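You operate a simulated robot arm through the tools that you are given. There is no shell and no other tool.

The job below is to be done with a simulated two-armed robot. You get a single attempt, and the scene is never put back.

JOB
Switch the middle hot plate off, wipe up the wet patch beside it and switch it on again.
Fine: the orange bag goes in the steel bowl; teal scouring pad, put back before the plate goes on. What is to be rubbed or washed off counts as gone when no trace of it is left.

The check looks at the end state, three seconds after you hand in, the way a careful person would. Anything else that was tipped, shoved, dropped, spilled or broken makes it a failure.

ROBOT AND FRAMES
Two 7-joint arms with fingered hands on one trunk that stands fixed in place. Base frame: the origin is at the foot of the trunk, x ahead of it, y to its left, z up. Units: mm, degrees, N and s.
The left shoulder is at [20, 269, 1197], the right one opposite. Payload 5 kg a hand.
The TCP of each hand is the grasp point between the finger pads, 42 mm short of the fingertips. In the tool frame z runs along the fingers and y along their closing line. Largest opening 208 mm; the body of the gripper starts 119 mm behind the TCP. The gripper is a hand of 4 fingers: y runs from the thumb to the fingers, the wrist lies at [0, 0, -317] in the tool frame, and closing takes about 1.5 s.
Orientation is that of the tool frame in the base frame, as a unit quaternion [x, y, z, w]. With the fingers straight down and closing along the base's y, the tool's x points along the base's -x, its y along +y and its z along -z.

CONTROLS
- The arms move only by the tool play_rows. It takes "left_rows", "right_rows" or both (then of equal length, played together; a hand with none holds still); each is a list of rows, each an object of numbers (a shift or turn left out is 0, a gripper value left out holds the last): "tx", "ty", "tz": the shift along the tool's x, y, z in mm; "wx", "wy", "wz": the turn, a rotation vector about the tool's x, y, z in degrees. In form: [{"tx": .., "ty": .., "tz": .., "wx": .., "wy": .., "wz": ..}, ...]. A call has 1 to 20 rows; each row is the pose to reach, as a shift and turn from the pose commanded when the call began, along the tool's axes at that moment. "left_hand" and "right_hand" are, for a hand that has rows, the finger opening in mm, from 0 to 208, set as the call begins (left out, the last holds). A row lasts 0.2 s, in which the tool goes at most 50 mm and 8.6 degrees; a call with a longer step from one row to the next is refused whole, and so is a gripper value outside its range. A pose out of reach is approached as far as the arm can. The call stops where the force on the tool passes 40 N (or 10 N more than at its start, if that is more) or the arm is blocked; 0.2 s more then pass. Each finger travels about 153 mm/s and halts on what it meets, pressing with about 21 N; the grip force reading is that of the motor and also rises with nothing between the fingers. The clock runs only during rows and for 0.2 s after the last one: add rows that repeat a pose to give the fingers time. The reply holds the time, the measured pose of the TCP, the force on the tool along the base axes, the opening and the grip force, in the units named above and with some noise, with the torque about the TCP (base axes, N m) and any sound that the robot's microphone picked up, and new pictures: "pictures" is both (left out), scene, wrist or none (wrist: the cameras of the hands that moved).
- Cameras (640 x 400 px; columns grow to the right, rows downward): "scene" is now at [153.4, 19.9, 1454.1]; the picture's right is [0.24, -0.97, 0.00], its down [-0.63, -0.15, -0.76] and it looks along [0.74, 0.18, -0.65] (base axes); focal length 334 px, centre (320, 200). "left" rides on the left gripper at [-93, 1, -146] in its tool frame; the picture's right is [-0.01, -1.00, 0.00], its down [0.84, -0.01, -0.54] and it looks along [0.54, -0.01, 0.84] (tool axes); focal length 280 px, centre (320, 200). "right" rides on the right gripper at [93, 1, -146] in its tool frame; the picture's right is [-0.01, 1.00, 0.00], its down [-0.84, -0.01, -0.54] and it looks along [-0.54, -0.01, 0.84] (tool axes); focal length 280 px, centre (320, 200). There is no depth. A picture from a camera that has moved, and an enlarged one, comes with that camera's place and axes in the base frame and with its lens.
- move_column(by): slides the trunk up (or, below 0, down) by that many mm; the arms and the scene camera ride with it, the base frame stays. It gives what a move gives, with no picture.
- preshape(shape, hand): the hand has 4 fingers and takes this shape, open, in about a second: jaw (thumb against the fingers, like two jaws); tri (thumb and two fingers); tip (a fingertip pinch); poke (one finger out to press); point (the index stretched); flat (the hand flat); cup (the hand cupped); fist (a fist). The gripper value then closes the fingers along that shape, each until it touches; the sizes above hold for jaw. It gives what a move gives, with no picture.
- head_to(pan, tilt): turns the head with the scene camera to pan (to the left, within 80 degrees either way) and tilt (down, from -29 to 69), counted from straight ahead of the robot. It gives what a move gives, and a new picture of the scene camera.
- close_up(camera, box): a new picture of the part [left, top, right, bottom] of that camera's present view, enlarged. No time passes.
- close_job(): hands the job in; it is judged then, once.

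Places have to be worked out from the pictures, the camera data and where the tool is seen. Open the grippers and draw the arms clear of the work before you hand the job in, unless the task says otherwise.

The tools are called after ">>>" by a JSON object that holds its "name" and its "arguments". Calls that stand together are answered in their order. play_rows: Moves the arms, as the interface text tells. Its arguments: {"type":"object","properties":{"left_rows":{"type":"array"},"left_hand":{"type":"number"},"right_rows":{"type":"array"},"right_hand":{"type":"number"},"pictures":{"type":"string","enum":["both","scene","wrist","none"]}},"required":[]} The other tools are called the same way: move_column (by) slides the trunk up or down; preshape (shape, hand) gives the hand a shape; head_to (pan, tilt) turns the head that bears the scene camera; close_up (camera, box) takes an enlarged picture of a part of a camera's view; close_job () hands the job in.

At the start:

```text
t: 0.0
left_position: [472.9, 319.0, 1170.3]
left_ee_rot: [-0.083, 0.997, 0.0, 0.0]
left_ft_force: [0.1, 0.1, -0.5]
left_ft_torque: [0.01, -0.01, -0.02]
left_width: 208.1
left_gripper_force: 0.1
left_shape: jaw
right_position: [649.3, -186.3, 1217.9]
right_ee_rot: [-0.083, 0.997, 0.0, 0.0]
right_ft_force: [0.2, 0.3, 0.2]
right_ft_torque: [0.0, -0.01, 0.03]
right_width: 207.7
right_gripper_force: 0.0
right_shape: jaw
trunk travel left (down, up): [-575.0, 46.0]
head pan, tilt: [13.7, 40.5]
```

scene: 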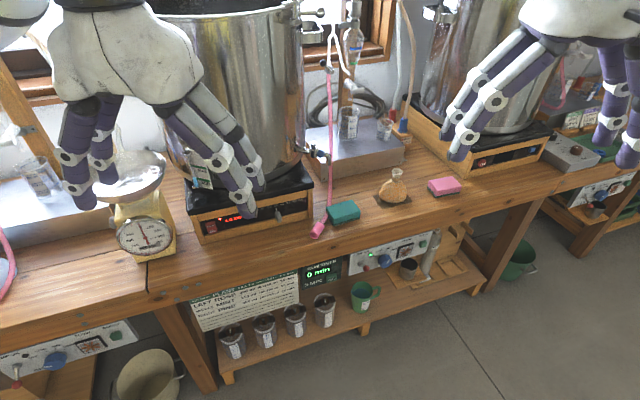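
right: 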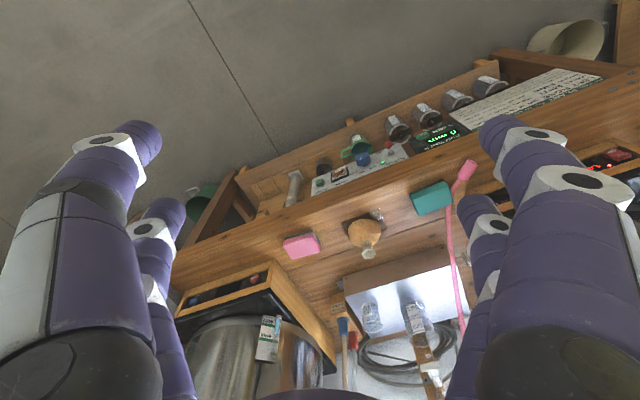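
left: 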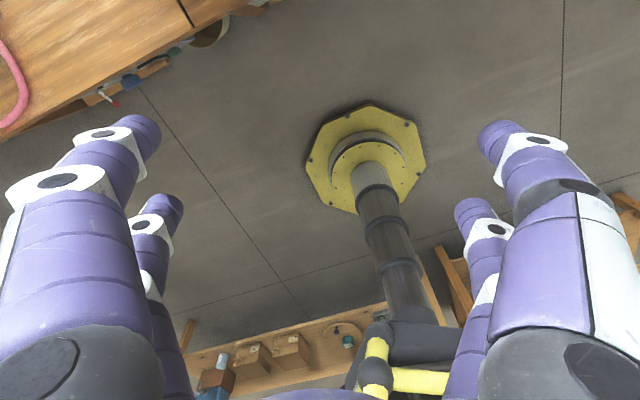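

The opening view shows a bench with several hot plates, a teal pad, a pink pad, a small orange/tan bag-like object and a panel with written text below. I'll enlarge several parts of the scene to read the labels and find the wet patch.

>>> {"name": "close_up", "arguments": {"camera": "scene", "box": [180, 140, 340, 250]}}

>>> {"name": "close_up", "arguments": {"camera": "scene", "box": [180, 240, 380, 360]}}

>>> {"name": "close_up", "arguments": {"camera": "scene", "box": [320, 140, 480, 250]}}

>>> {"name": "close_up", "arguments": {"camera": "scene", "box": [340, 220, 480, 310]}}

>>> {"name": "close_up", "arguments": {"camera": "scene", "box": [0, 130, 200, 260]}}

```text
3.64 times, centred on (260, 195) of scene
camera zoom: at [153.4, 19.9, 1454.1], right [0.24, -0.97, 0.0], down [-0.63, -0.15, -0.76], along [0.74, 0.18, -0.65], focal length 1216 px, centre (538, 218)
```

zoom: 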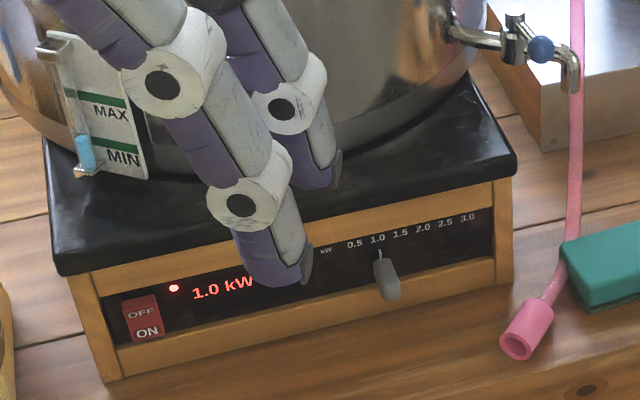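

```text
3.20 times, centred on (280, 300) of scene
camera zoom: at [153.4, 19.9, 1454.1], right [0.24, -0.97, 0.0], down [-0.63, -0.15, -0.76], along [0.74, 0.18, -0.65], focal length 1070 px, centre (448, -120)
```

zoom: 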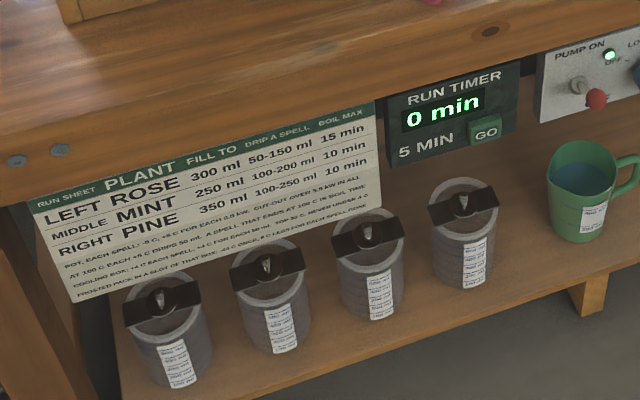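

```text
3.64 times, centred on (400, 195) of scene
camera zoom: at [153.4, 19.9, 1454.1], right [0.24, -0.97, 0.0], down [-0.63, -0.15, -0.76], along [0.74, 0.18, -0.65], focal length 1216 px, centre (29, 218)
```

zoom: 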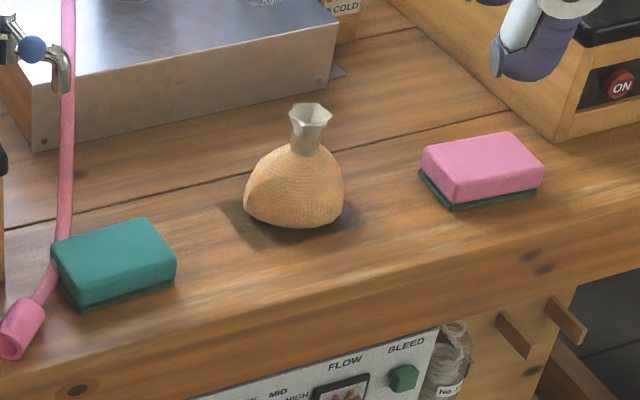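

```text
4.44 times, centred on (410, 265) of scene
camera zoom: at [153.4, 19.9, 1454.1], right [0.24, -0.97, 0.0], down [-0.63, -0.15, -0.76], along [0.74, 0.18, -0.65], focal length 1487 px, centre (-80, -89)
```

zoom: 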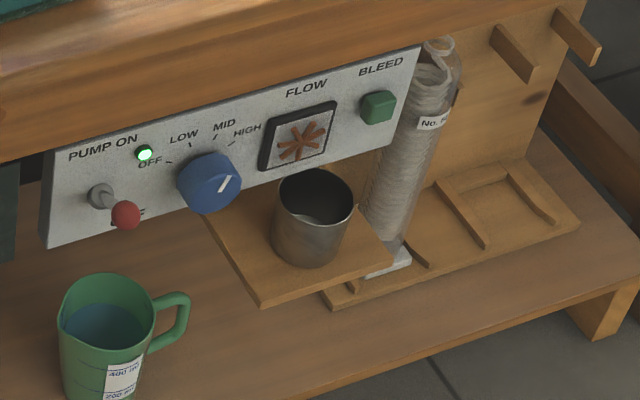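

```text
3.08 times, centred on (100, 195) of scene
camera zoom: at [153.4, 19.9, 1454.1], right [0.24, -0.97, 0.0], down [-0.63, -0.15, -0.76], along [0.74, 0.18, -0.65], focal length 1029 px, centre (997, 215)
```

zoom: 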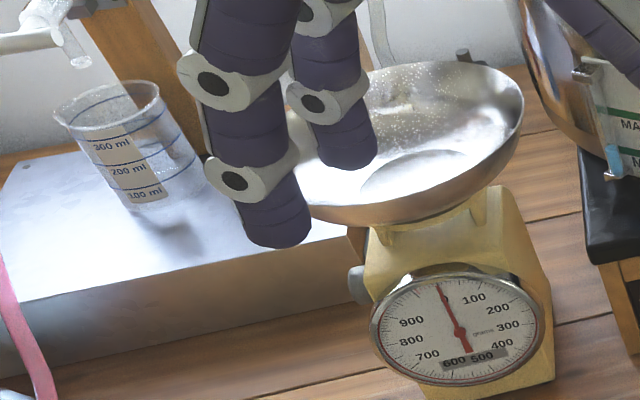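

The middle plate (1.0 kW, red OFF/ON rocker) is at the centre of the view, with a dark patch under the orange bag. I'll turn the head to look over the rest of the room before moving the arms.

>>> {"name": "head_to", "arguments": {"pan": 50, "tilt": 40}}

>>> {"name": "head_to", "arguments": {"pan": -25, "tilt": 40}}

>>> {"name": "head_to", "arguments": {"pan": 0, "tilt": 55}}

```text
t: 1.0
left_position: [473.1, 319.4, 1169.5]
left_ee_rot: [-0.084, 0.996, -0.001, 0.001]
left_ft_force: [0.6, 0.3, 0.1]
left_ft_torque: [0.01, 0.0, 0.0]
left_width: 208.0
left_gripper_force: 0.1
left_shape: jaw
right_position: [648.7, -186.2, 1218.0]
right_ee_rot: [-0.083, 0.997, 0.0, 0.001]
right_ft_force: [-0.1, 0.7, -0.2]
right_ft_torque: [0.02, -0.01, -0.03]
right_width: 207.5
right_gripper_force: 0.1
right_shape: jaw
trunk travel left (down, up): [-575.0, 46.0]
head pan, tilt: [50.0, 40.0]
camera scene: at [125.9, 65.0, 1454.9], right [0.77, -0.64, 0.0], down [-0.41, -0.49, -0.77], along [0.49, 0.59, -0.64], focal length 334 px, centre (320, 200)
```

scene: 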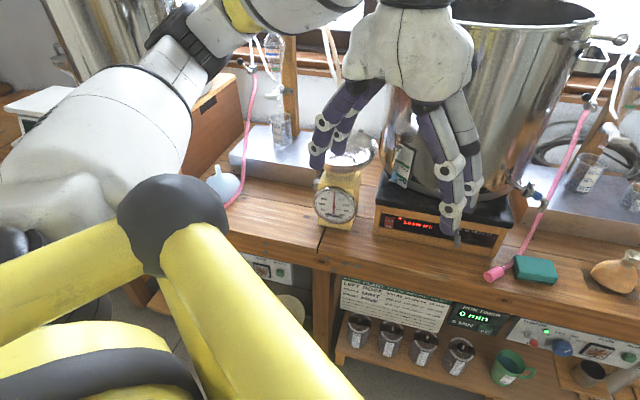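

```text
t: 2.5
left_position: [474.0, 318.5, 1169.3]
left_ee_rot: [-0.083, 0.997, 0.0, 0.0]
left_ft_force: [0.3, 0.1, 0.1]
left_ft_torque: [0.03, 0.0, -0.02]
left_width: 207.9
left_gripper_force: 0.0
left_shape: jaw
right_position: [649.3, -186.2, 1217.6]
right_ee_rot: [-0.082, 0.997, 0.0, -0.001]
right_ft_force: [-0.1, -0.7, -0.8]
right_ft_torque: [-0.01, 0.02, -0.01]
right_width: 207.7
right_gripper_force: 0.1
right_shape: jaw
trunk travel left (down, up): [-575.0, 46.0]
head pan, tilt: [-25.0, 40.0]
camera scene: at [148.2, -36.0, 1454.9], right [-0.42, -0.91, 0.0], down [-0.58, 0.27, -0.77], along [0.69, -0.32, -0.64], focal length 334 px, centre (320, 200)
```

scene: 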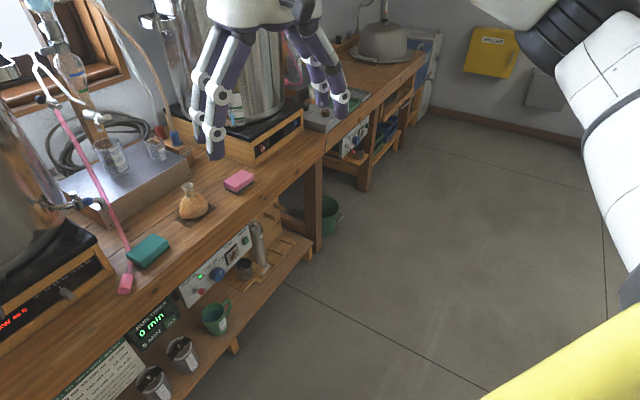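

```text
t: 3.4
left_position: [473.2, 318.6, 1168.4]
left_ee_rot: [-0.084, 0.996, 0.0, 0.0]
left_ft_force: [0.2, 0.4, -0.1]
left_ft_torque: [-0.03, 0.01, 0.0]
left_width: 207.9
left_gripper_force: 0.1
left_shape: jaw
right_position: [649.3, -186.6, 1218.2]
right_ee_rot: [-0.083, 0.997, 0.0, 0.0]
right_ft_force: [-1.3, -0.4, -0.2]
right_ft_torque: [0.01, -0.03, 0.03]
right_width: 207.7
right_gripper_force: 0.1
right_shape: jaw
trunk travel left (down, up): [-575.0, 46.0]
head pan, tilt: [0.0, 55.0]
camera scene: at [143.3, -0.2, 1434.2], right [0.0, -1.0, 0.0], down [-0.82, 0.0, -0.57], along [0.57, 0.0, -0.82], focal length 334 px, centre (320, 200)
```

scene: 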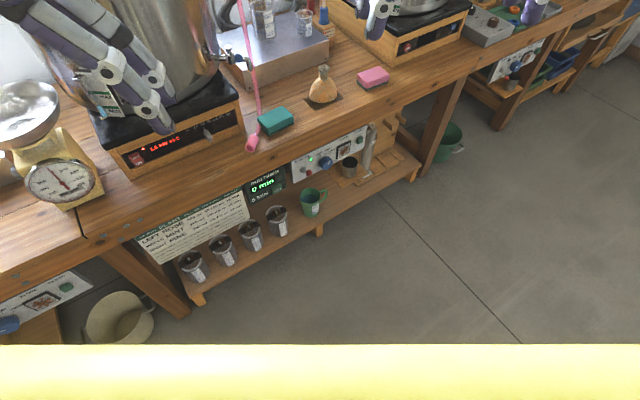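

The middle plate is between the kitchen-scale and the condenser box; the only steel bowl I see so far is the scale's pan. I'll enlarge parts of this steeper view to measure and check the dark patch near the bag and the plate.

>>> {"name": "close_up", "arguments": {"camera": "scene", "box": [230, 50, 400, 160]}}

>>> {"name": "close_up", "arguments": {"camera": "scene", "box": [0, 70, 150, 220]}}

>>> {"name": "close_up", "arguments": {"camera": "scene", "box": [100, 80, 270, 190]}}

>>> {"name": "close_up", "arguments": {"camera": "right", "box": [280, 150, 500, 290]}}

>>> {"name": "close_up", "arguments": {"camera": "scene", "box": [440, 0, 640, 140]}}

```text
3.64 times, centred on (315, 105) of scene
camera zoom: at [143.3, -0.2, 1434.2], right [0.0, -1.0, 0.0], down [-0.82, 0.0, -0.57], along [0.57, 0.0, -0.82], focal length 1216 px, centre (338, 546)
```

zoom: 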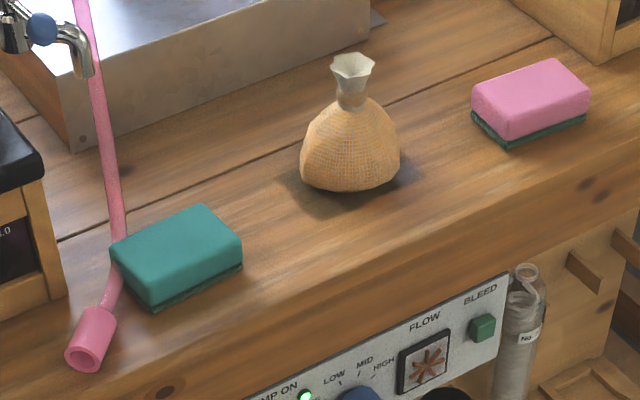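

```text
2.67 times, centred on (75, 145) of scene
camera zoom: at [143.3, -0.2, 1434.2], right [0.0, -1.0, 0.0], down [-0.82, 0.0, -0.57], along [0.57, 0.0, -0.82], focal length 892 px, centre (973, 347)
```

zoom: 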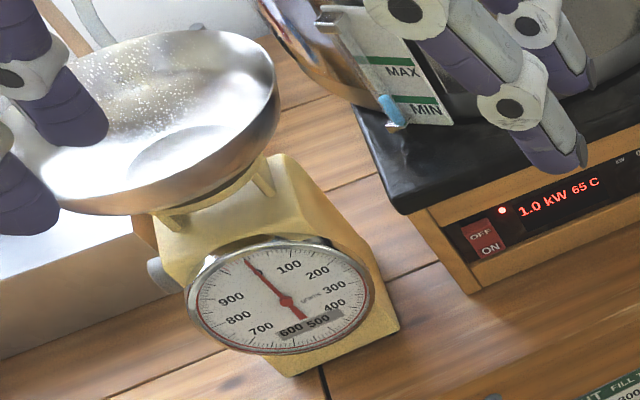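

```text
3.64 times, centred on (185, 135) of scene
camera zoom: at [143.3, -0.2, 1434.2], right [0.0, -1.0, 0.0], down [-0.82, 0.0, -0.57], along [0.57, 0.0, -0.82], focal length 1216 px, centre (811, 436)
```

zoom: 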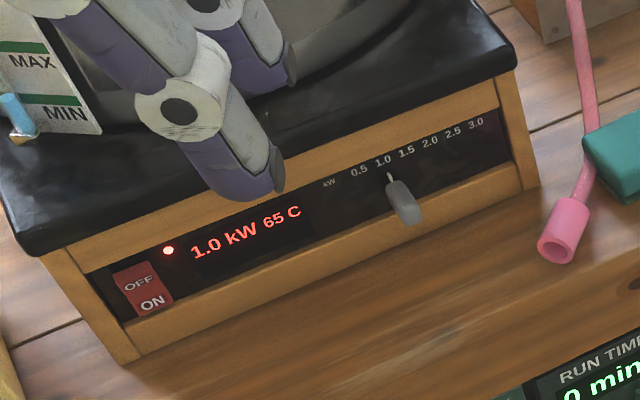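

```text
2.86 times, centred on (390, 220) of right
camera zoom: at [556.8, -200.5, 1364.5], right [-0.15, 0.99, 0.0], down [0.83, 0.13, 0.54], along [0.53, 0.08, -0.84], focal length 801 px, centre (120, 143)
```

zoom: 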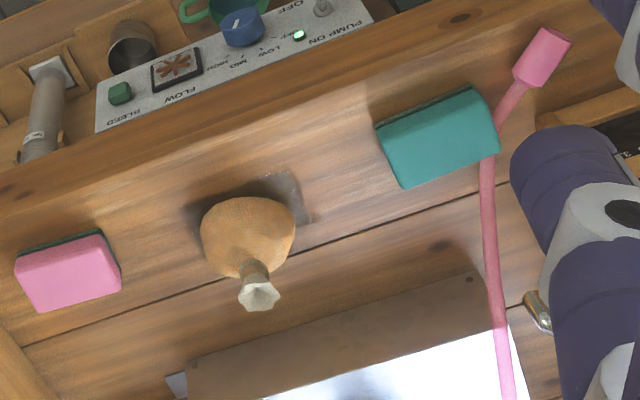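

```text
2.86 times, centred on (540, 70) of scene
camera zoom: at [143.3, -0.2, 1434.2], right [0.0, -1.0, 0.0], down [-0.82, 0.0, -0.57], along [0.57, 0.0, -0.82], focal length 956 px, centre (-309, 571)
```

zoom: 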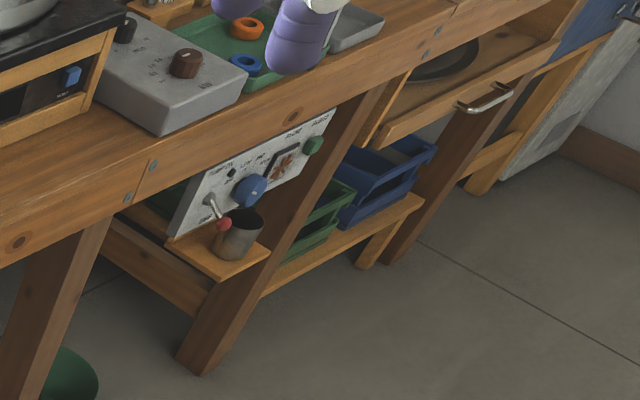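

The wet patch appears partly under the orange bag, at about [985, 5] on a bench top near z 765. The bench runs about 33° rotated to the robot, and the rocker of the middle plate sits near [700, 455, 815]. I'll give the left hand the poke shape, then bring it in front of the panel tilted forward.

>>> {"name": "preshape", "arguments": {"shape": "poke", "hand": "left"}}

>>> {"name": "play_rows", "arguments": {"left_rows": [{"tx": -6.8, "ty": 1.5, "tz": 20, "wx": -1.56, "wy": -7.4, "wz": -2.7}, {"tx": -13.7, "ty": 3, "tz": 50, "wx": -3.1, "wy": -14.8, "wz": -5.4}, {"tx": -20.5, "ty": 4.5, "tz": 80, "wx": -4.7, "wy": -22.2, "wz": -8.1}, {"tx": -27.3, "ty": 6, "tz": 110, "wx": -6.25, "wy": -29.55, "wz": -10.85}, {"tx": -34.2, "ty": 7.6, "tz": 140, "wx": -7.8, "wy": -36.9, "wz": -13.6}, {"tx": -41, "ty": 9.1, "tz": 170, "wx": -9.4, "wy": -44.3, "wz": -16.3}, {"tx": -47.9, "ty": 10.6, "tz": 200, "wx": -10.9, "wy": -51.7, "wz": -19}, {"tx": -54.7, "ty": 12.1, "tz": 234, "wx": -12.5, "wy": -59.1, "wz": -21.7}, {"tx": -54.7, "ty": 12.1, "tz": 234, "wx": -12.5, "wy": -59.1, "wz": -21.7}], "pictures": "both"}}

```text
t: 4.3
left_position: [473.5, 319.9, 1169.8]
left_ee_rot: [-0.084, 0.996, 0.0, 0.001]
left_ft_force: [0.3, 1.2, 0.1]
left_ft_torque: [-0.01, -0.02, -0.01]
left_width: 0.0
left_gripper_force: 0.1
left_shape: poke
right_position: [648.5, -186.1, 1216.7]
right_ee_rot: [-0.082, 0.997, 0.0, 0.0]
right_ft_force: [-0.6, -0.2, -0.1]
right_ft_torque: [0.02, 0.02, -0.01]
right_width: 207.8
right_gripper_force: 0.0
right_shape: jaw
trunk travel left (down, up): [-575.0, 46.0]
head pan, tilt: [0.0, 55.0]
```

```text
t: 6.3
left_position: [554.5, 322.7, 922.3]
left_ee_rot: [-0.252, 0.828, 0.145, 0.48]
left_ft_force: [-0.3, 0.4, -0.9]
left_ft_torque: [-0.01, -0.02, -0.03]
left_width: 0.0
left_gripper_force: 0.0
left_shape: poke
left hand out of reach, approached as far as the arm can: row 5, 6, 7, 8, 9
right_position: [648.6, -185.0, 1218.0]
right_ee_rot: [-0.083, 0.997, 0.0, 0.0]
right_ft_force: [0.3, 2.1, 0.3]
right_ft_torque: [-0.12, -0.01, 0.03]
right_width: 208.0
right_gripper_force: 0.2
right_shape: jaw
trunk travel left (down, up): [-575.0, 46.0]
head pan, tilt: [0.0, 55.0]
camera scene: at [143.1, 0.9, 1434.3], right [0.0, -1.0, 0.0], down [-0.82, 0.0, -0.57], along [0.57, 0.0, -0.82], focal length 334 px, centre (320, 200)
camera left: at [487.9, 278.5, 1076.5], right [0.56, -0.83, 0.01], down [-0.73, -0.5, -0.46], along [0.39, 0.25, -0.89], focal length 280 px, centre (320, 200)
```

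scene: 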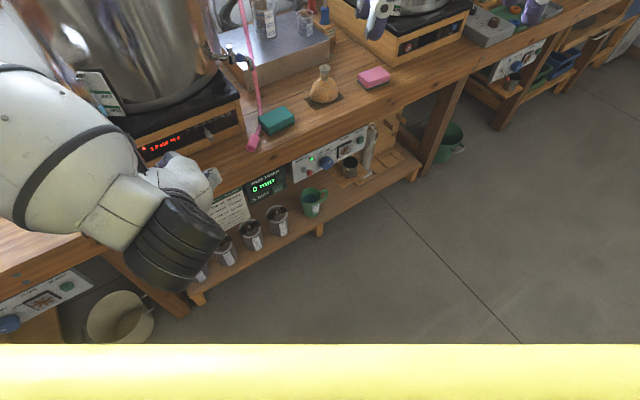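
left: 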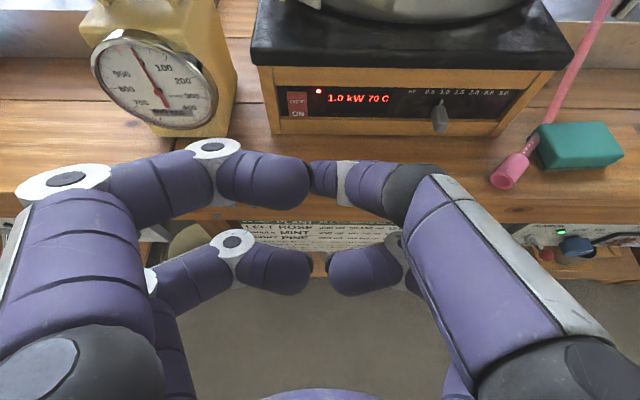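

The panel is in clear view from the left wrist: OFF centred at about [697, 453, 822], ON at about [697, 452, 803], bench near z 762. I need to see what the poke shape looks like before using it, so I'll enlarge the hand.

>>> {"name": "close_up", "arguments": {"camera": "left", "box": [80, 60, 560, 360]}}

>>> {"name": "close_up", "arguments": {"camera": "scene", "box": [100, 120, 240, 210]}}

>>> {"name": "close_up", "arguments": {"camera": "left", "box": [250, 60, 410, 160]}}

```text
1.33 times, centred on (320, 210) of left
camera zoom: at [487.9, 278.5, 1076.5], right [0.56, -0.83, 0.01], down [-0.73, -0.5, -0.46], along [0.39, 0.25, -0.89], focal length 374 px, centre (320, 187)
```

zoom: 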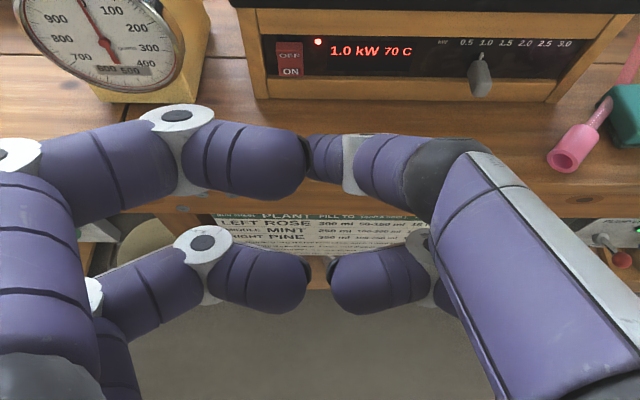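

```text
4.44 times, centred on (170, 165) of scene
camera zoom: at [143.1, 0.9, 1434.3], right [0.0, -1.0, 0.0], down [-0.82, 0.0, -0.57], along [0.57, 0.0, -0.82], focal length 1487 px, centre (987, 356)
```

zoom: 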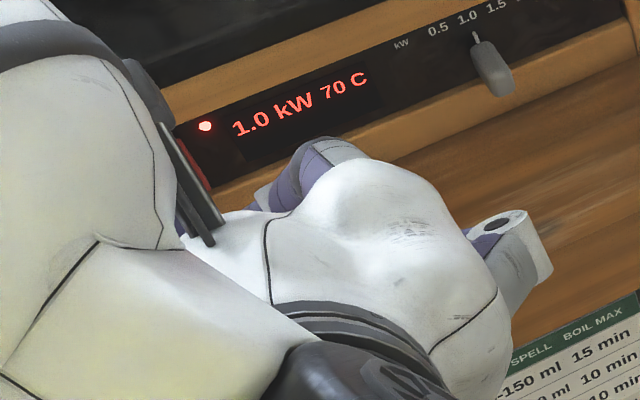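

```text
4.00 times, centred on (330, 110) of left
camera zoom: at [487.9, 278.5, 1076.5], right [0.56, -0.83, 0.01], down [-0.73, -0.5, -0.46], along [0.39, 0.25, -0.89], focal length 1122 px, centre (280, 560)
```

zoom: 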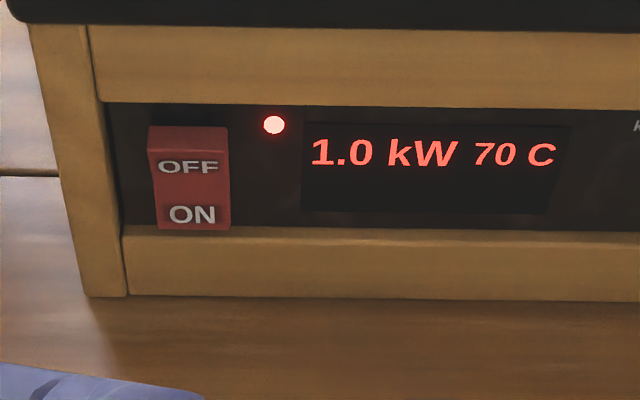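

In the poke shape no finger clearly stands out; all the fingertips meet. I'll try the "point" shape and look at it while moving a little closer.

>>> {"name": "preshape", "arguments": {"shape": "point", "hand": "left"}}

>>> {"name": "play_rows", "arguments": {"left_rows": [{"tz": 40}, {"tz": 80}, {"tz": 80}, {"tz": 80}], "pictures": "both"}}

```text
t: 7.2
left_position: [555.0, 321.9, 922.4]
left_ee_rot: [-0.251, 0.829, 0.146, 0.478]
left_ft_force: [-0.1, -0.4, -0.1]
left_ft_torque: [-0.02, 0.05, 0.02]
left_width: 201.8
left_gripper_force: 0.1
left_shape: point
right_position: [648.0, -187.0, 1217.3]
right_ee_rot: [-0.083, 0.997, -0.001, 0.0]
right_ft_force: [0.1, 0.2, 0.5]
right_ft_torque: [0.03, 0.02, 0.0]
right_width: 207.8
right_gripper_force: 0.0
right_shape: jaw
trunk travel left (down, up): [-575.0, 46.0]
head pan, tilt: [0.0, 55.0]
```

```text
t: 8.2
left_position: [613.8, 360.1, 884.3]
left_ee_rot: [-0.25, 0.829, 0.144, 0.479]
left_ft_force: [-0.3, 0.0, 0.0]
left_ft_torque: [-0.01, 0.04, -0.02]
left_width: 201.6
left_gripper_force: 0.2
left_shape: point
right_position: [649.0, -186.9, 1218.5]
right_ee_rot: [-0.083, 0.997, 0.0, 0.0]
right_ft_force: [0.0, 0.1, 0.4]
right_ft_torque: [-0.04, 0.01, 0.0]
right_width: 208.0
right_gripper_force: 0.0
right_shape: jaw
trunk travel left (down, up): [-575.0, 46.0]
head pan, tilt: [0.0, 55.0]
camera scene: at [143.3, 0.1, 1434.2], right [0.0, -1.0, 0.0], down [-0.82, 0.0, -0.57], along [0.57, 0.0, -0.82], focal length 334 px, centre (320, 200)
camera left: at [545.8, 315.3, 1037.8], right [0.56, -0.83, 0.01], down [-0.73, -0.5, -0.46], along [0.39, 0.25, -0.89], focal length 280 px, centre (320, 200)
```

scene: 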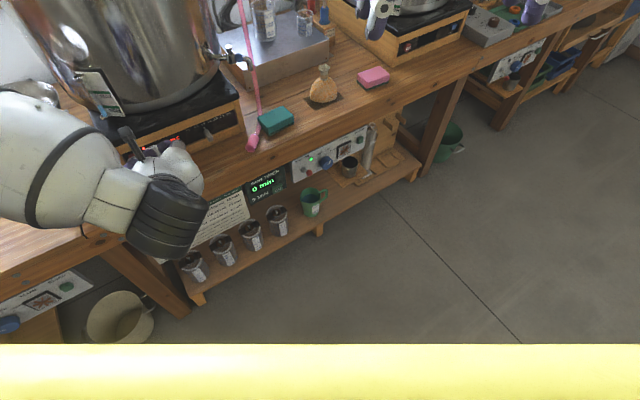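
left: 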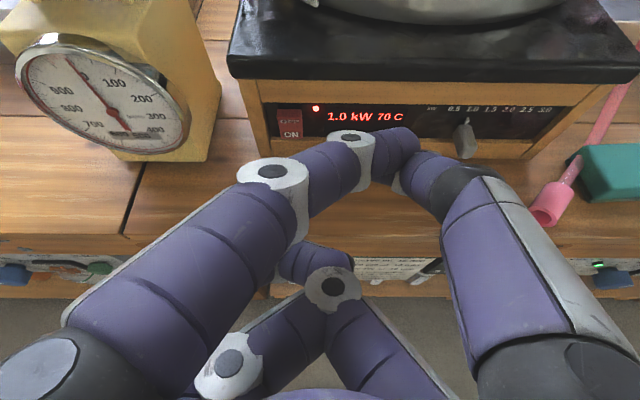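

The point shape curls oddly too; a closed jaw has the known geometry (tips 42 mm ahead of the TCP). I'll take the jaw shape, close it fully and look again from the same place.

>>> {"name": "preshape", "arguments": {"shape": "jaw", "hand": "left"}}

>>> {"name": "play_rows", "arguments": {"left_rows": [{"tz": 0}, {"tz": 0}, {"tz": 0}, {"tz": 0}, {"tz": 0}, {"tz": 0}, {"tz": 0}, {"tz": 0}], "left_hand": 0, "pictures": "wrist"}}

```text
t: 9.1
left_position: [612.7, 359.0, 883.6]
left_ee_rot: [-0.249, 0.83, 0.143, 0.478]
left_ft_force: [1.4, 0.2, 0.1]
left_ft_torque: [0.02, 0.0, -0.03]
left_width: 207.7
left_gripper_force: 0.1
left_shape: jaw
right_position: [647.9, -186.4, 1218.2]
right_ee_rot: [-0.083, 0.997, -0.001, 0.0]
right_ft_force: [0.2, -0.7, 0.2]
right_ft_torque: [0.01, -0.02, -0.02]
right_width: 207.8
right_gripper_force: 0.2
right_shape: jaw
trunk travel left (down, up): [-575.0, 46.0]
head pan, tilt: [0.0, 55.0]
```

```text
t: 10.9
left_position: [612.7, 359.8, 883.9]
left_ee_rot: [-0.249, 0.829, 0.143, 0.479]
left_ft_force: [0.0, -0.3, -0.1]
left_ft_torque: [0.05, 0.0, 0.02]
left_width: 0.0
left_gripper_force: 21.0
left_shape: jaw
right_position: [647.8, -186.5, 1217.6]
right_ee_rot: [-0.083, 0.997, 0.001, 0.0]
right_ft_force: [0.7, -0.6, 0.3]
right_ft_torque: [0.05, -0.03, 0.02]
right_width: 207.8
right_gripper_force: 0.0
right_shape: jaw
trunk travel left (down, up): [-575.0, 46.0]
head pan, tilt: [0.0, 55.0]
camera left: at [545.7, 314.9, 1038.0], right [0.56, -0.83, 0.01], down [-0.73, -0.5, -0.46], along [0.39, 0.25, -0.89], focal length 280 px, centre (320, 200)
```

left: 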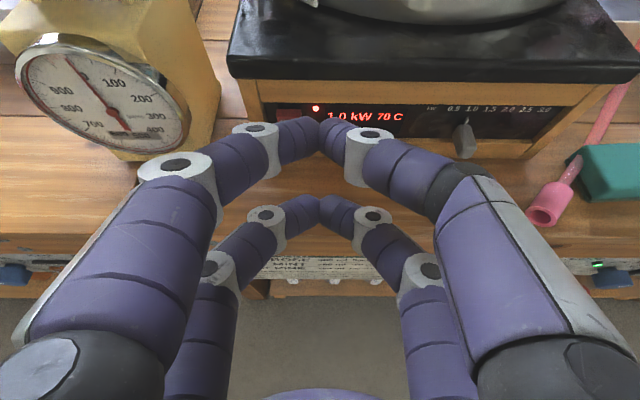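

With the jaw closed, the front pair of fingertips is about 32 mm forward of the TCP axis and 42 mm ahead. I'll set the tilt to about 40° and bring that pair level with the OFF half, about 40 mm short of the panel.

>>> {"name": "play_rows", "arguments": {"left_rows": [{"tx": 10, "ty": 10.5, "tz": 12.5, "wy": 6.7}, {"tx": 20, "ty": 21, "tz": 25, "wy": 13.4}, {"tx": 29.2, "ty": 31.7, "tz": 37.4, "wy": 20}, {"tx": 29.2, "ty": 31.7, "tz": 37.4, "wy": 20}], "pictures": "both"}}

```text
t: 11.9
left_position: [611.7, 394.7, 838.6]
left_ee_rot: [-0.27, 0.901, 0.098, 0.326]
left_ft_force: [0.0, -0.6, 0.6]
left_ft_torque: [0.0, 0.01, 0.04]
left_width: 0.1
left_gripper_force: 21.3
left_shape: jaw
right_position: [649.0, -188.1, 1217.5]
right_ee_rot: [-0.082, 0.997, 0.0, 0.0]
right_ft_force: [1.1, -0.4, 0.1]
right_ft_torque: [0.1, -0.03, 0.01]
right_width: 207.8
right_gripper_force: 0.2
right_shape: jaw
trunk travel left (down, up): [-575.0, 46.0]
head pan, tilt: [0.0, 55.0]
camera scene: at [143.2, -0.8, 1434.2], right [0.0, -1.0, 0.0], down [-0.82, 0.0, -0.57], along [0.57, 0.0, -0.82], focal length 334 px, centre (320, 200)
camera left: at [591.9, 382.6, 1011.0], right [0.56, -0.83, 0.01], down [-0.82, -0.56, -0.13], along [0.11, 0.06, -0.99], focal length 280 px, centre (320, 200)
```

scene: 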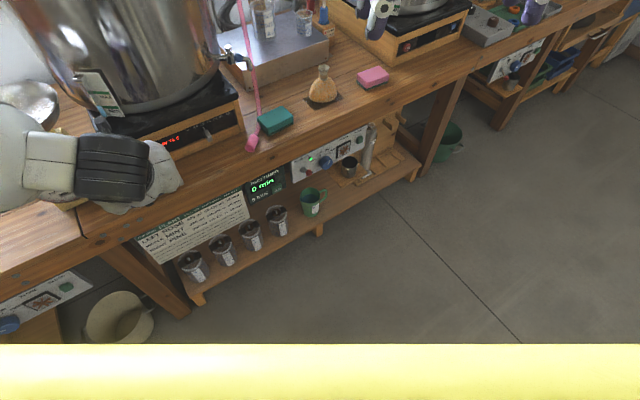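
left: 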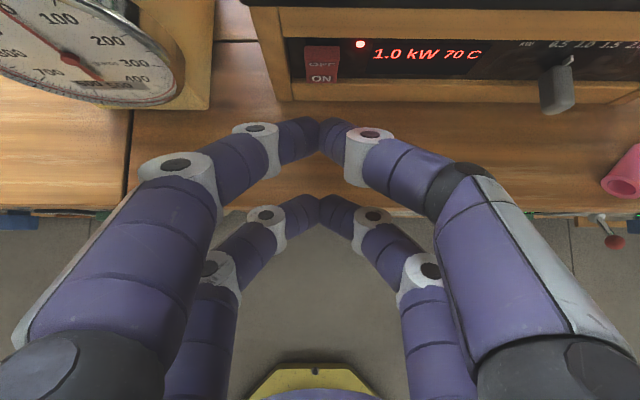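

The rocker measures z 792–836 with OFF's centre near 825, and the front fingertips are lined up with it about 45 mm short. I'll push straight in along the bench normal in small steps, letting the force guard stop me.

>>> {"name": "play_rows", "arguments": {"left_rows": [{"tx": -7.66, "tz": 6.43}, {"tx": -15.3, "tz": 12.9}, {"tx": -23, "tz": 19.3}, {"tx": -27.6, "tz": 23.1}, {"tx": -30.6, "tz": 25.7}, {"tx": -32.9, "tz": 27.6}, {"tx": -35.2, "tz": 29.6}, {"tx": -36.8, "tz": 30.9}, {"tx": -38.3, "tz": 32.1}], "pictures": "both"}}

```text
t: 13.7
left_position: [645.9, 417.8, 837.3]
left_ee_rot: [-0.268, 0.902, 0.098, 0.324]
left_ft_force: [-14.9, -8.1, 3.9]
left_ft_torque: [0.04, -0.02, 0.15]
left_width: 0.0
left_gripper_force: 21.0
left_shape: jaw
right_position: [648.6, -187.0, 1217.7]
right_ee_rot: [-0.084, 0.996, 0.0, 0.001]
right_ft_force: [0.7, 0.3, -0.2]
right_ft_torque: [-0.06, 0.07, 0.0]
right_width: 208.1
right_gripper_force: 0.1
right_shape: jaw
trunk travel left (down, up): [-575.0, 46.0]
head pan, tilt: [0.0, 55.0]
stopped in row 8 (left hand): the force on the tool passed its limit at 44 N (the readings are from after the stop); the commanded pose is now the measured one
camera scene: at [143.0, -0.3, 1434.3], right [0.0, -1.0, 0.0], down [-0.82, 0.0, -0.57], along [0.57, 0.0, -0.82], focal length 334 px, centre (320, 200)
camera left: at [628.4, 406.7, 1010.1], right [0.56, -0.83, 0.01], down [-0.82, -0.55, -0.12], along [0.1, 0.06, -0.99], focal length 280 px, centre (320, 200)
```

scene: 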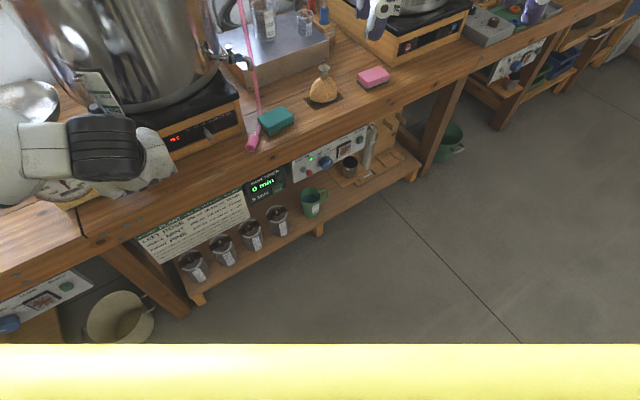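
left: 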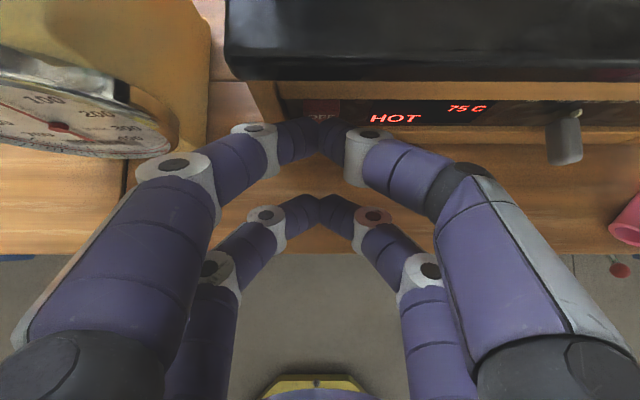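

The display now reads HOT 75 C with the power figure and LED gone, so the plate seems to be off. I'll back straight out and lift, then check the panel.

>>> {"name": "play_rows", "arguments": {"left_rows": [{"tx": 15.3, "tz": -12.9}, {"tx": 38.3, "tz": -32.1}, {"tx": 45.9, "tz": -38.5}, {"tx": 26.6, "tz": -61.5}, {"tx": 0.9, "tz": -92}, {"tx": -18.4, "tz": -115}, {"tx": -18.4, "tz": -115}], "left_hand": 60, "pictures": "both"}}

>>> {"name": "close_up", "arguments": {"camera": "left", "box": [220, 30, 480, 190]}}

```text
t: 15.3
left_position: [599.6, 387.9, 937.4]
left_ee_rot: [-0.27, 0.901, 0.098, 0.324]
left_ft_force: [-0.6, 0.7, -0.4]
left_ft_torque: [-0.01, 0.0, -0.02]
left_width: 59.3
left_gripper_force: 0.1
left_shape: jaw
right_position: [648.5, -185.7, 1217.4]
right_ee_rot: [-0.083, 0.997, 0.0, 0.0]
right_ft_force: [-0.3, -0.2, 0.4]
right_ft_torque: [0.0, 0.01, 0.01]
right_width: 207.8
right_gripper_force: 0.0
right_shape: jaw
trunk travel left (down, up): [-575.0, 46.0]
head pan, tilt: [0.0, 55.0]
camera scene: at [143.3, 0.0, 1434.2], right [0.0, -1.0, 0.0], down [-0.82, 0.0, -0.57], along [0.57, 0.0, -0.82], focal length 334 px, centre (320, 200)
camera left: at [581.5, 375.8, 1108.6], right [0.56, -0.83, 0.01], down [-0.82, -0.55, -0.12], along [0.11, 0.06, -0.99], focal length 280 px, centre (320, 200)
```

scene: 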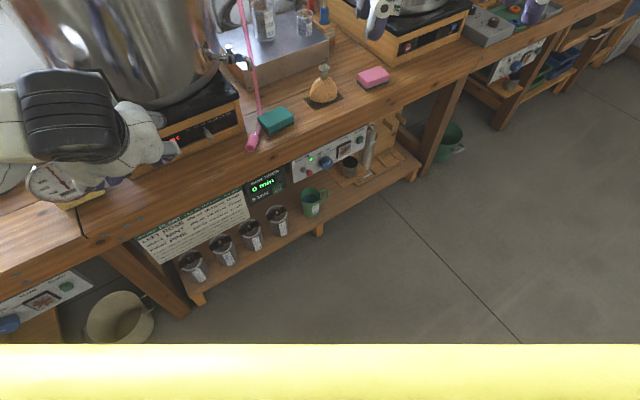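
left: 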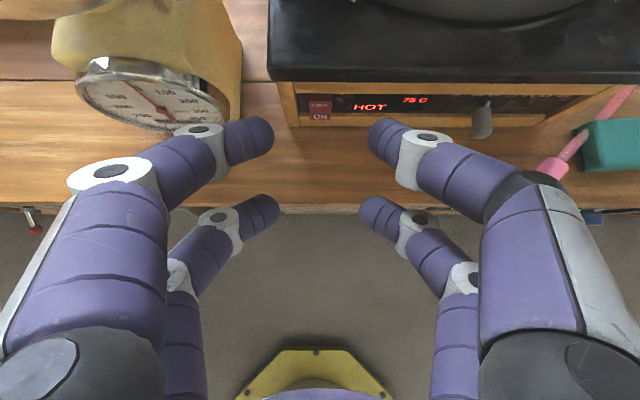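

```text
2.46 times, centred on (350, 110) of left
camera zoom: at [581.5, 375.8, 1108.6], right [0.56, -0.83, 0.01], down [-0.82, -0.55, -0.12], along [0.11, 0.06, -0.99], focal length 690 px, centre (246, 422)
```

zoom: 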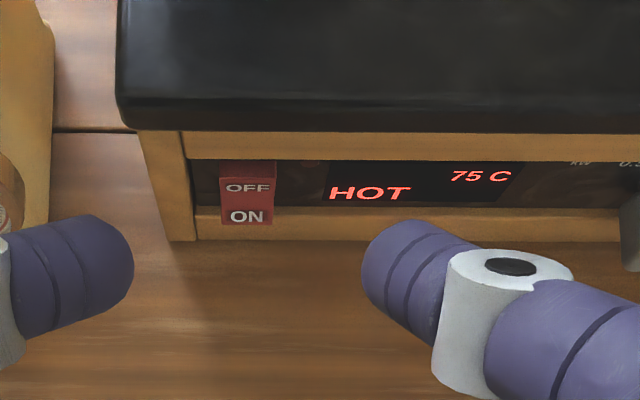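

The plate is off (HOT 75 C is only residual heat). For the bag's slim neck (about 24 mm) I want to know how the "tip" pinch looks, since in jaw the finger pairs are about 64 mm apart; I'll shape it and look.

>>> {"name": "preshape", "arguments": {"shape": "tip", "hand": "left"}}

>>> {"name": "play_rows", "arguments": {"left_rows": [{"tz": 0}], "pictures": "wrist"}}

```text
t: 16.2
left_position: [599.2, 388.3, 935.8]
left_ee_rot: [-0.269, 0.902, 0.097, 0.324]
left_ft_force: [0.2, -0.1, -0.6]
left_ft_torque: [0.01, -0.01, 0.03]
left_width: 207.9
left_gripper_force: 0.0
left_shape: tip
right_position: [648.4, -186.0, 1217.4]
right_ee_rot: [-0.083, 0.997, 0.0, 0.0]
right_ft_force: [-0.3, 0.2, 0.6]
right_ft_torque: [0.04, 0.02, -0.01]
right_width: 207.9
right_gripper_force: 0.1
right_shape: jaw
trunk travel left (down, up): [-575.0, 46.0]
head pan, tilt: [0.0, 55.0]
```

```text
t: 16.6
left_position: [601.2, 387.0, 936.2]
left_ee_rot: [-0.269, 0.901, 0.097, 0.325]
left_ft_force: [0.4, 0.7, 0.3]
left_ft_torque: [0.0, -0.03, -0.02]
left_width: 207.9
left_gripper_force: 0.1
left_shape: tip
right_position: [650.6, -186.8, 1217.9]
right_ee_rot: [-0.082, 0.997, -0.001, 0.0]
right_ft_force: [0.2, 0.5, -1.0]
right_ft_torque: [-0.04, -0.01, -0.01]
right_width: 208.1
right_gripper_force: 0.0
right_shape: jaw
trunk travel left (down, up): [-575.0, 46.0]
head pan, tilt: [0.0, 55.0]
camera left: at [581.6, 375.5, 1108.4], right [0.56, -0.83, 0.01], down [-0.82, -0.55, -0.12], along [0.11, 0.06, -0.99], focal length 280 px, centre (320, 200)
```

left: 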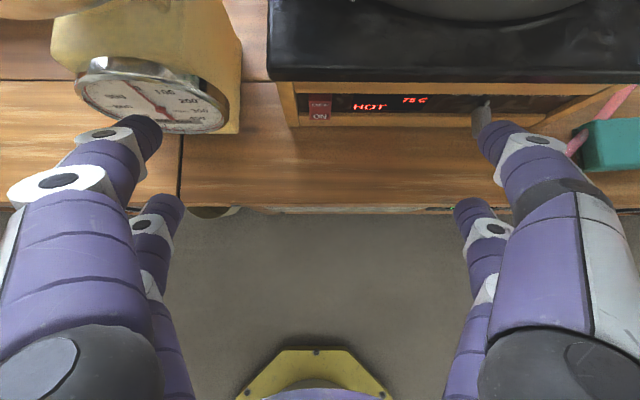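

Open, the tip shape looks like the jaw; I'll close it partway to see which fingers come together.

>>> {"name": "play_rows", "arguments": {"left_rows": [{"tz": 0}, {"tz": 0}, {"tz": 0}, {"tz": 0}, {"tz": 0}, {"tz": 0}], "left_hand": 30, "pictures": "wrist"}}

```text
t: 18.0
left_position: [599.4, 387.4, 935.9]
left_ee_rot: [-0.269, 0.902, 0.097, 0.324]
left_ft_force: [0.6, 0.1, -0.5]
left_ft_torque: [-0.02, -0.05, 0.01]
left_width: 30.6
left_gripper_force: 0.1
left_shape: tip
right_position: [649.4, -185.6, 1217.4]
right_ee_rot: [-0.083, 0.997, 0.001, 0.0]
right_ft_force: [-0.7, 0.7, 0.6]
right_ft_torque: [-0.01, 0.01, 0.03]
right_width: 207.8
right_gripper_force: 0.0
right_shape: jaw
trunk travel left (down, up): [-575.0, 46.0]
head pan, tilt: [0.0, 55.0]
camera left: at [581.6, 375.5, 1108.4], right [0.56, -0.83, 0.01], down [-0.82, -0.55, -0.12], along [0.11, 0.06, -0.99], focal length 280 px, centre (320, 200)
```

left: 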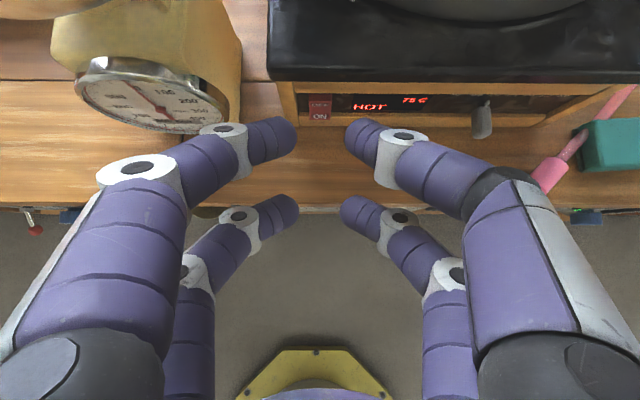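

All four fingers close together as two facing pairs, so I'll grip the bag's neck with the front pair. First I swing the left hand in front of the bench to about [650, 150, 990], turned to face the bag with a 25° tilt, and draw the right hand back out of the way.

>>> {"name": "play_rows", "arguments": {"left_rows": [{"tx": 4.7, "ty": -32.3, "tz": -13.9, "wx": 3.7, "wy": 1.95, "wz": 5.85}, {"tx": 9.5, "ty": -64.7, "tz": -27.9, "wx": 7.4, "wy": 3.9, "wz": 11.7}, {"tx": 14.2, "ty": -97, "tz": -41.8, "wx": 11.05, "wy": 5.85, "wz": 17.55}, {"tx": 19, "ty": -129.4, "tz": -55.7, "wx": 14.75, "wy": 7.8, "wz": 23.4}, {"tx": 23.7, "ty": -161.7, "tz": -69.6, "wx": 18.4, "wy": 9.7, "wz": 29.2}, {"tx": 28.5, "ty": -194, "tz": -83.6, "wx": 22.1, "wy": 11.65, "wz": 35.05}, {"tx": 33.2, "ty": -226.4, "tz": -97.5, "wx": 25.8, "wy": 13.6, "wz": 40.9}, {"tx": 33.2, "ty": -226.4, "tz": -97.5, "wx": 25.8, "wy": 13.6, "wz": 40.9}], "right_rows": [{"tx": 30, "ty": -21}, {"tx": 60, "ty": -42}, {"tx": 90, "ty": -63}, {"tx": 120, "ty": -84}, {"tx": 150, "ty": -105}, {"tx": 172, "ty": -123}, {"tx": 172, "ty": -123}, {"tx": 172, "ty": -123}], "left_hand": 80, "pictures": "both"}}

```text
t: 19.8
left_position: [647.4, 148.8, 990.0]
left_ee_rot: [0.128, 0.968, -0.027, 0.216]
left_ft_force: [-0.1, -1.0, -0.1]
left_ft_torque: [0.01, 0.0, -0.02]
left_width: 79.8
left_gripper_force: 0.1
left_shape: tip
right_position: [500.2, -337.5, 1219.3]
right_ee_rot: [-0.084, 0.996, 0.001, 0.0]
right_ft_force: [0.3, 0.8, 0.6]
right_ft_torque: [-0.02, -0.02, 0.0]
right_width: 208.0
right_gripper_force: 0.1
right_shape: jaw
trunk travel left (down, up): [-575.0, 46.0]
head pan, tilt: [0.0, 55.0]
camera scene: at [143.2, 0.1, 1434.3], right [0.0, -1.0, 0.0], down [-0.82, 0.0, -0.57], along [0.57, 0.0, -0.82], focal length 334 px, centre (320, 200)
camera right: at [409.0, -351.1, 1364.8], right [-0.15, 0.99, 0.0], down [0.83, 0.13, 0.54], along [0.53, 0.08, -0.84], focal length 280 px, centre (320, 200)
camera left: at [670.7, 143.1, 1162.1], right [-0.25, -0.97, 0.0], down [-0.96, 0.25, 0.13], along [-0.13, 0.03, -0.99], focal length 280 px, centre (320, 200)
```

scene: 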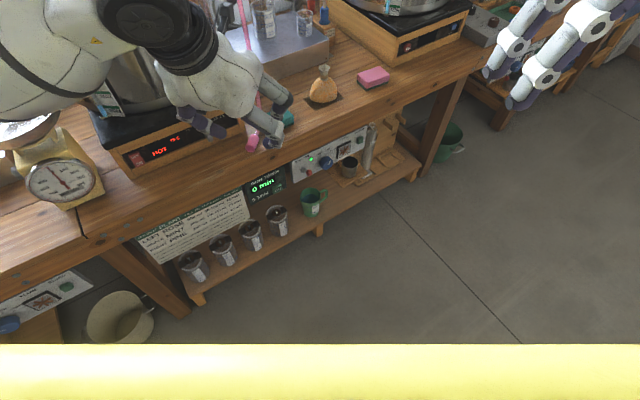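
right: 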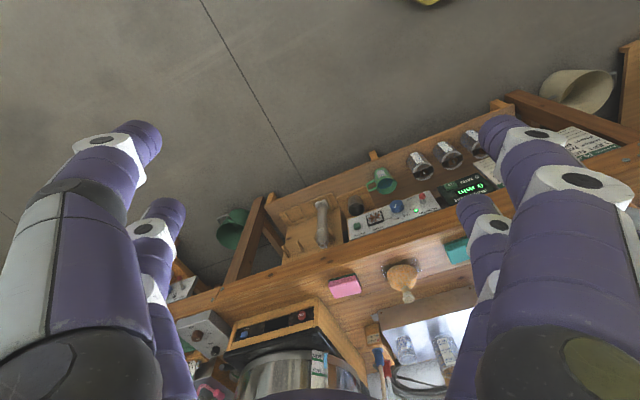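
left: 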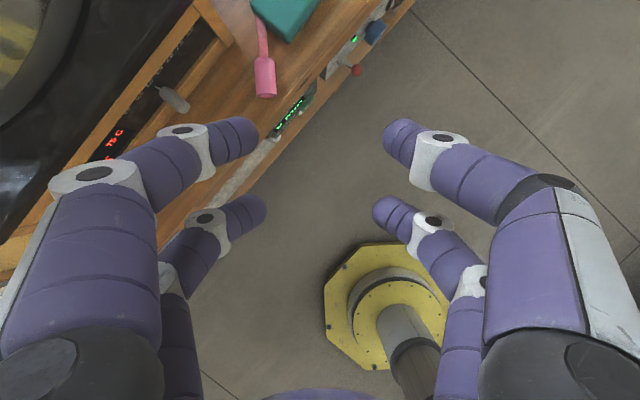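

The hand arrived as planned. I'll refine the bag's place with close-ups from the scene and the right wrist cameras.

>>> {"name": "close_up", "arguments": {"camera": "scene", "box": [270, 50, 390, 130]}}

>>> {"name": "close_up", "arguments": {"camera": "right", "box": [320, 230, 470, 330]}}

```text
5.00 times, centred on (330, 90) of scene
camera zoom: at [143.2, 0.1, 1434.3], right [0.0, -1.0, 0.0], down [-0.82, 0.0, -0.57], along [0.57, 0.0, -0.82], focal length 1672 px, centre (270, 750)
```

zoom: 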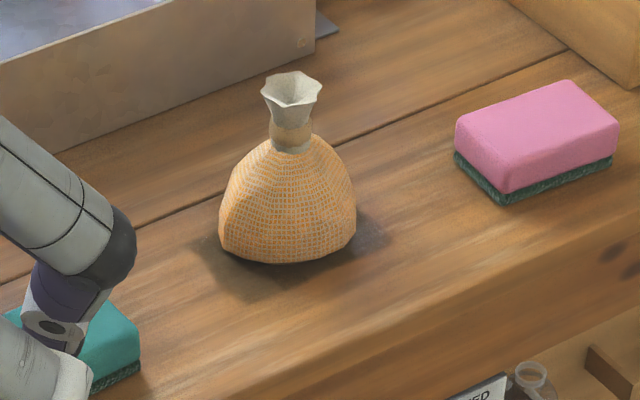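

```text
4.00 times, centred on (395, 280) of right
camera zoom: at [409.0, -351.1, 1364.8], right [-0.15, 0.99, 0.0], down [0.83, 0.13, 0.54], along [0.53, 0.08, -0.84], focal length 1122 px, centre (20, -120)
```

zoom: 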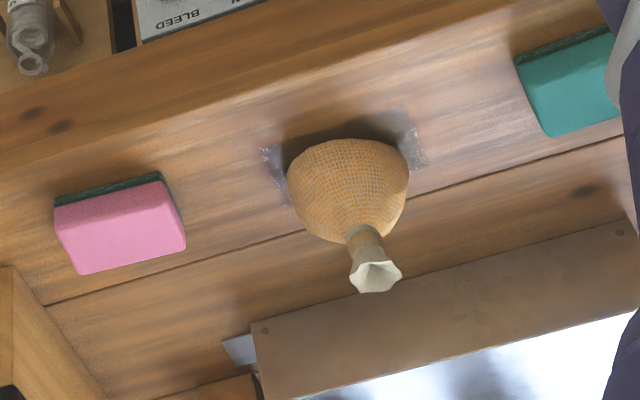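

The bag's neck is at about [1010, -12, 836], roughly 25 mm thick with a 35 mm flare above. I'll bring the open hand above it with the front finger pair straddling the neck, still about 40 mm clear.

>>> {"name": "play_rows", "arguments": {"left_rows": [{"tx": -36.4, "ty": -7.6, "tz": 25.3}, {"tx": -72.7, "ty": -15.2, "tz": 50.6}, {"tx": -109.1, "ty": -22.9, "tz": 75.9}, {"tx": -145.5, "ty": -30.5, "tz": 101.2}, {"tx": -181.9, "ty": -38.1, "tz": 126.6}, {"tx": -218.2, "ty": -45.7, "tz": 151.9}, {"tx": -254.6, "ty": -53.4, "tz": 177.2}, {"tx": -291, "ty": -61, "tz": 202.5}, {"tx": -291, "ty": -61, "tz": 202.5}], "pictures": "both"}}

```text
t: 21.8
left_position: [972.9, 2.4, 933.9]
left_ee_rot: [0.128, 0.968, -0.028, 0.216]
left_ft_force: [0.5, 0.6, 0.5]
left_ft_torque: [-0.04, 0.01, -0.05]
left_width: 79.9
left_gripper_force: 0.0
left_shape: tip
right_position: [502.6, -335.9, 1217.9]
right_ee_rot: [-0.084, 0.996, 0.001, 0.0]
right_ft_force: [-0.4, -0.2, 0.6]
right_ft_torque: [-0.05, -0.02, -0.03]
right_width: 208.0
right_gripper_force: 0.1
right_shape: jaw
trunk travel left (down, up): [-575.0, 46.0]
head pan, tilt: [0.0, 55.0]
camera scene: at [143.2, 0.5, 1434.3], right [0.0, -1.0, 0.0], down [-0.82, 0.0, -0.57], along [0.57, 0.0, -0.82], focal length 334 px, centre (320, 200)
camera left: at [995.1, -3.6, 1106.2], right [-0.24, -0.97, 0.0], down [-0.96, 0.24, 0.13], along [-0.13, 0.03, -0.99], focal length 280 px, centre (320, 200)
```

scene: 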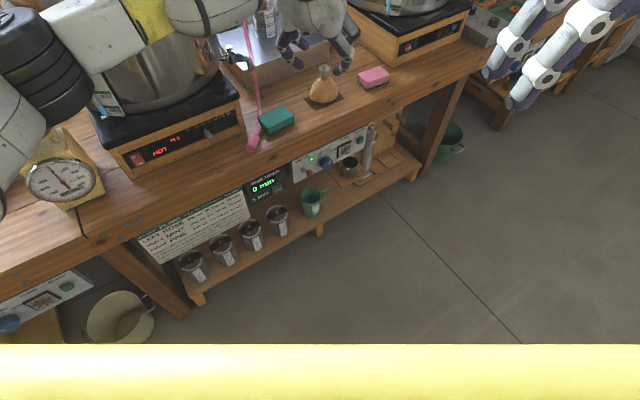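
left: 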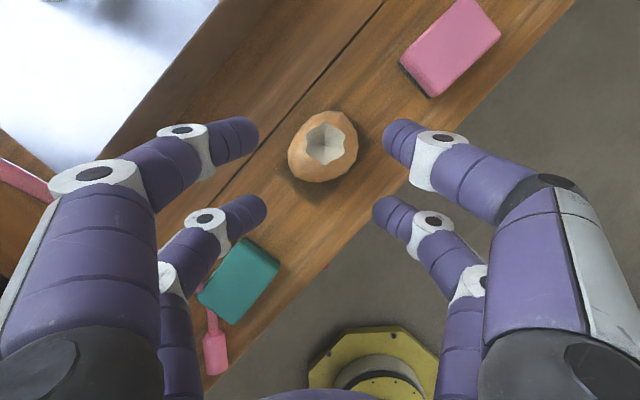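

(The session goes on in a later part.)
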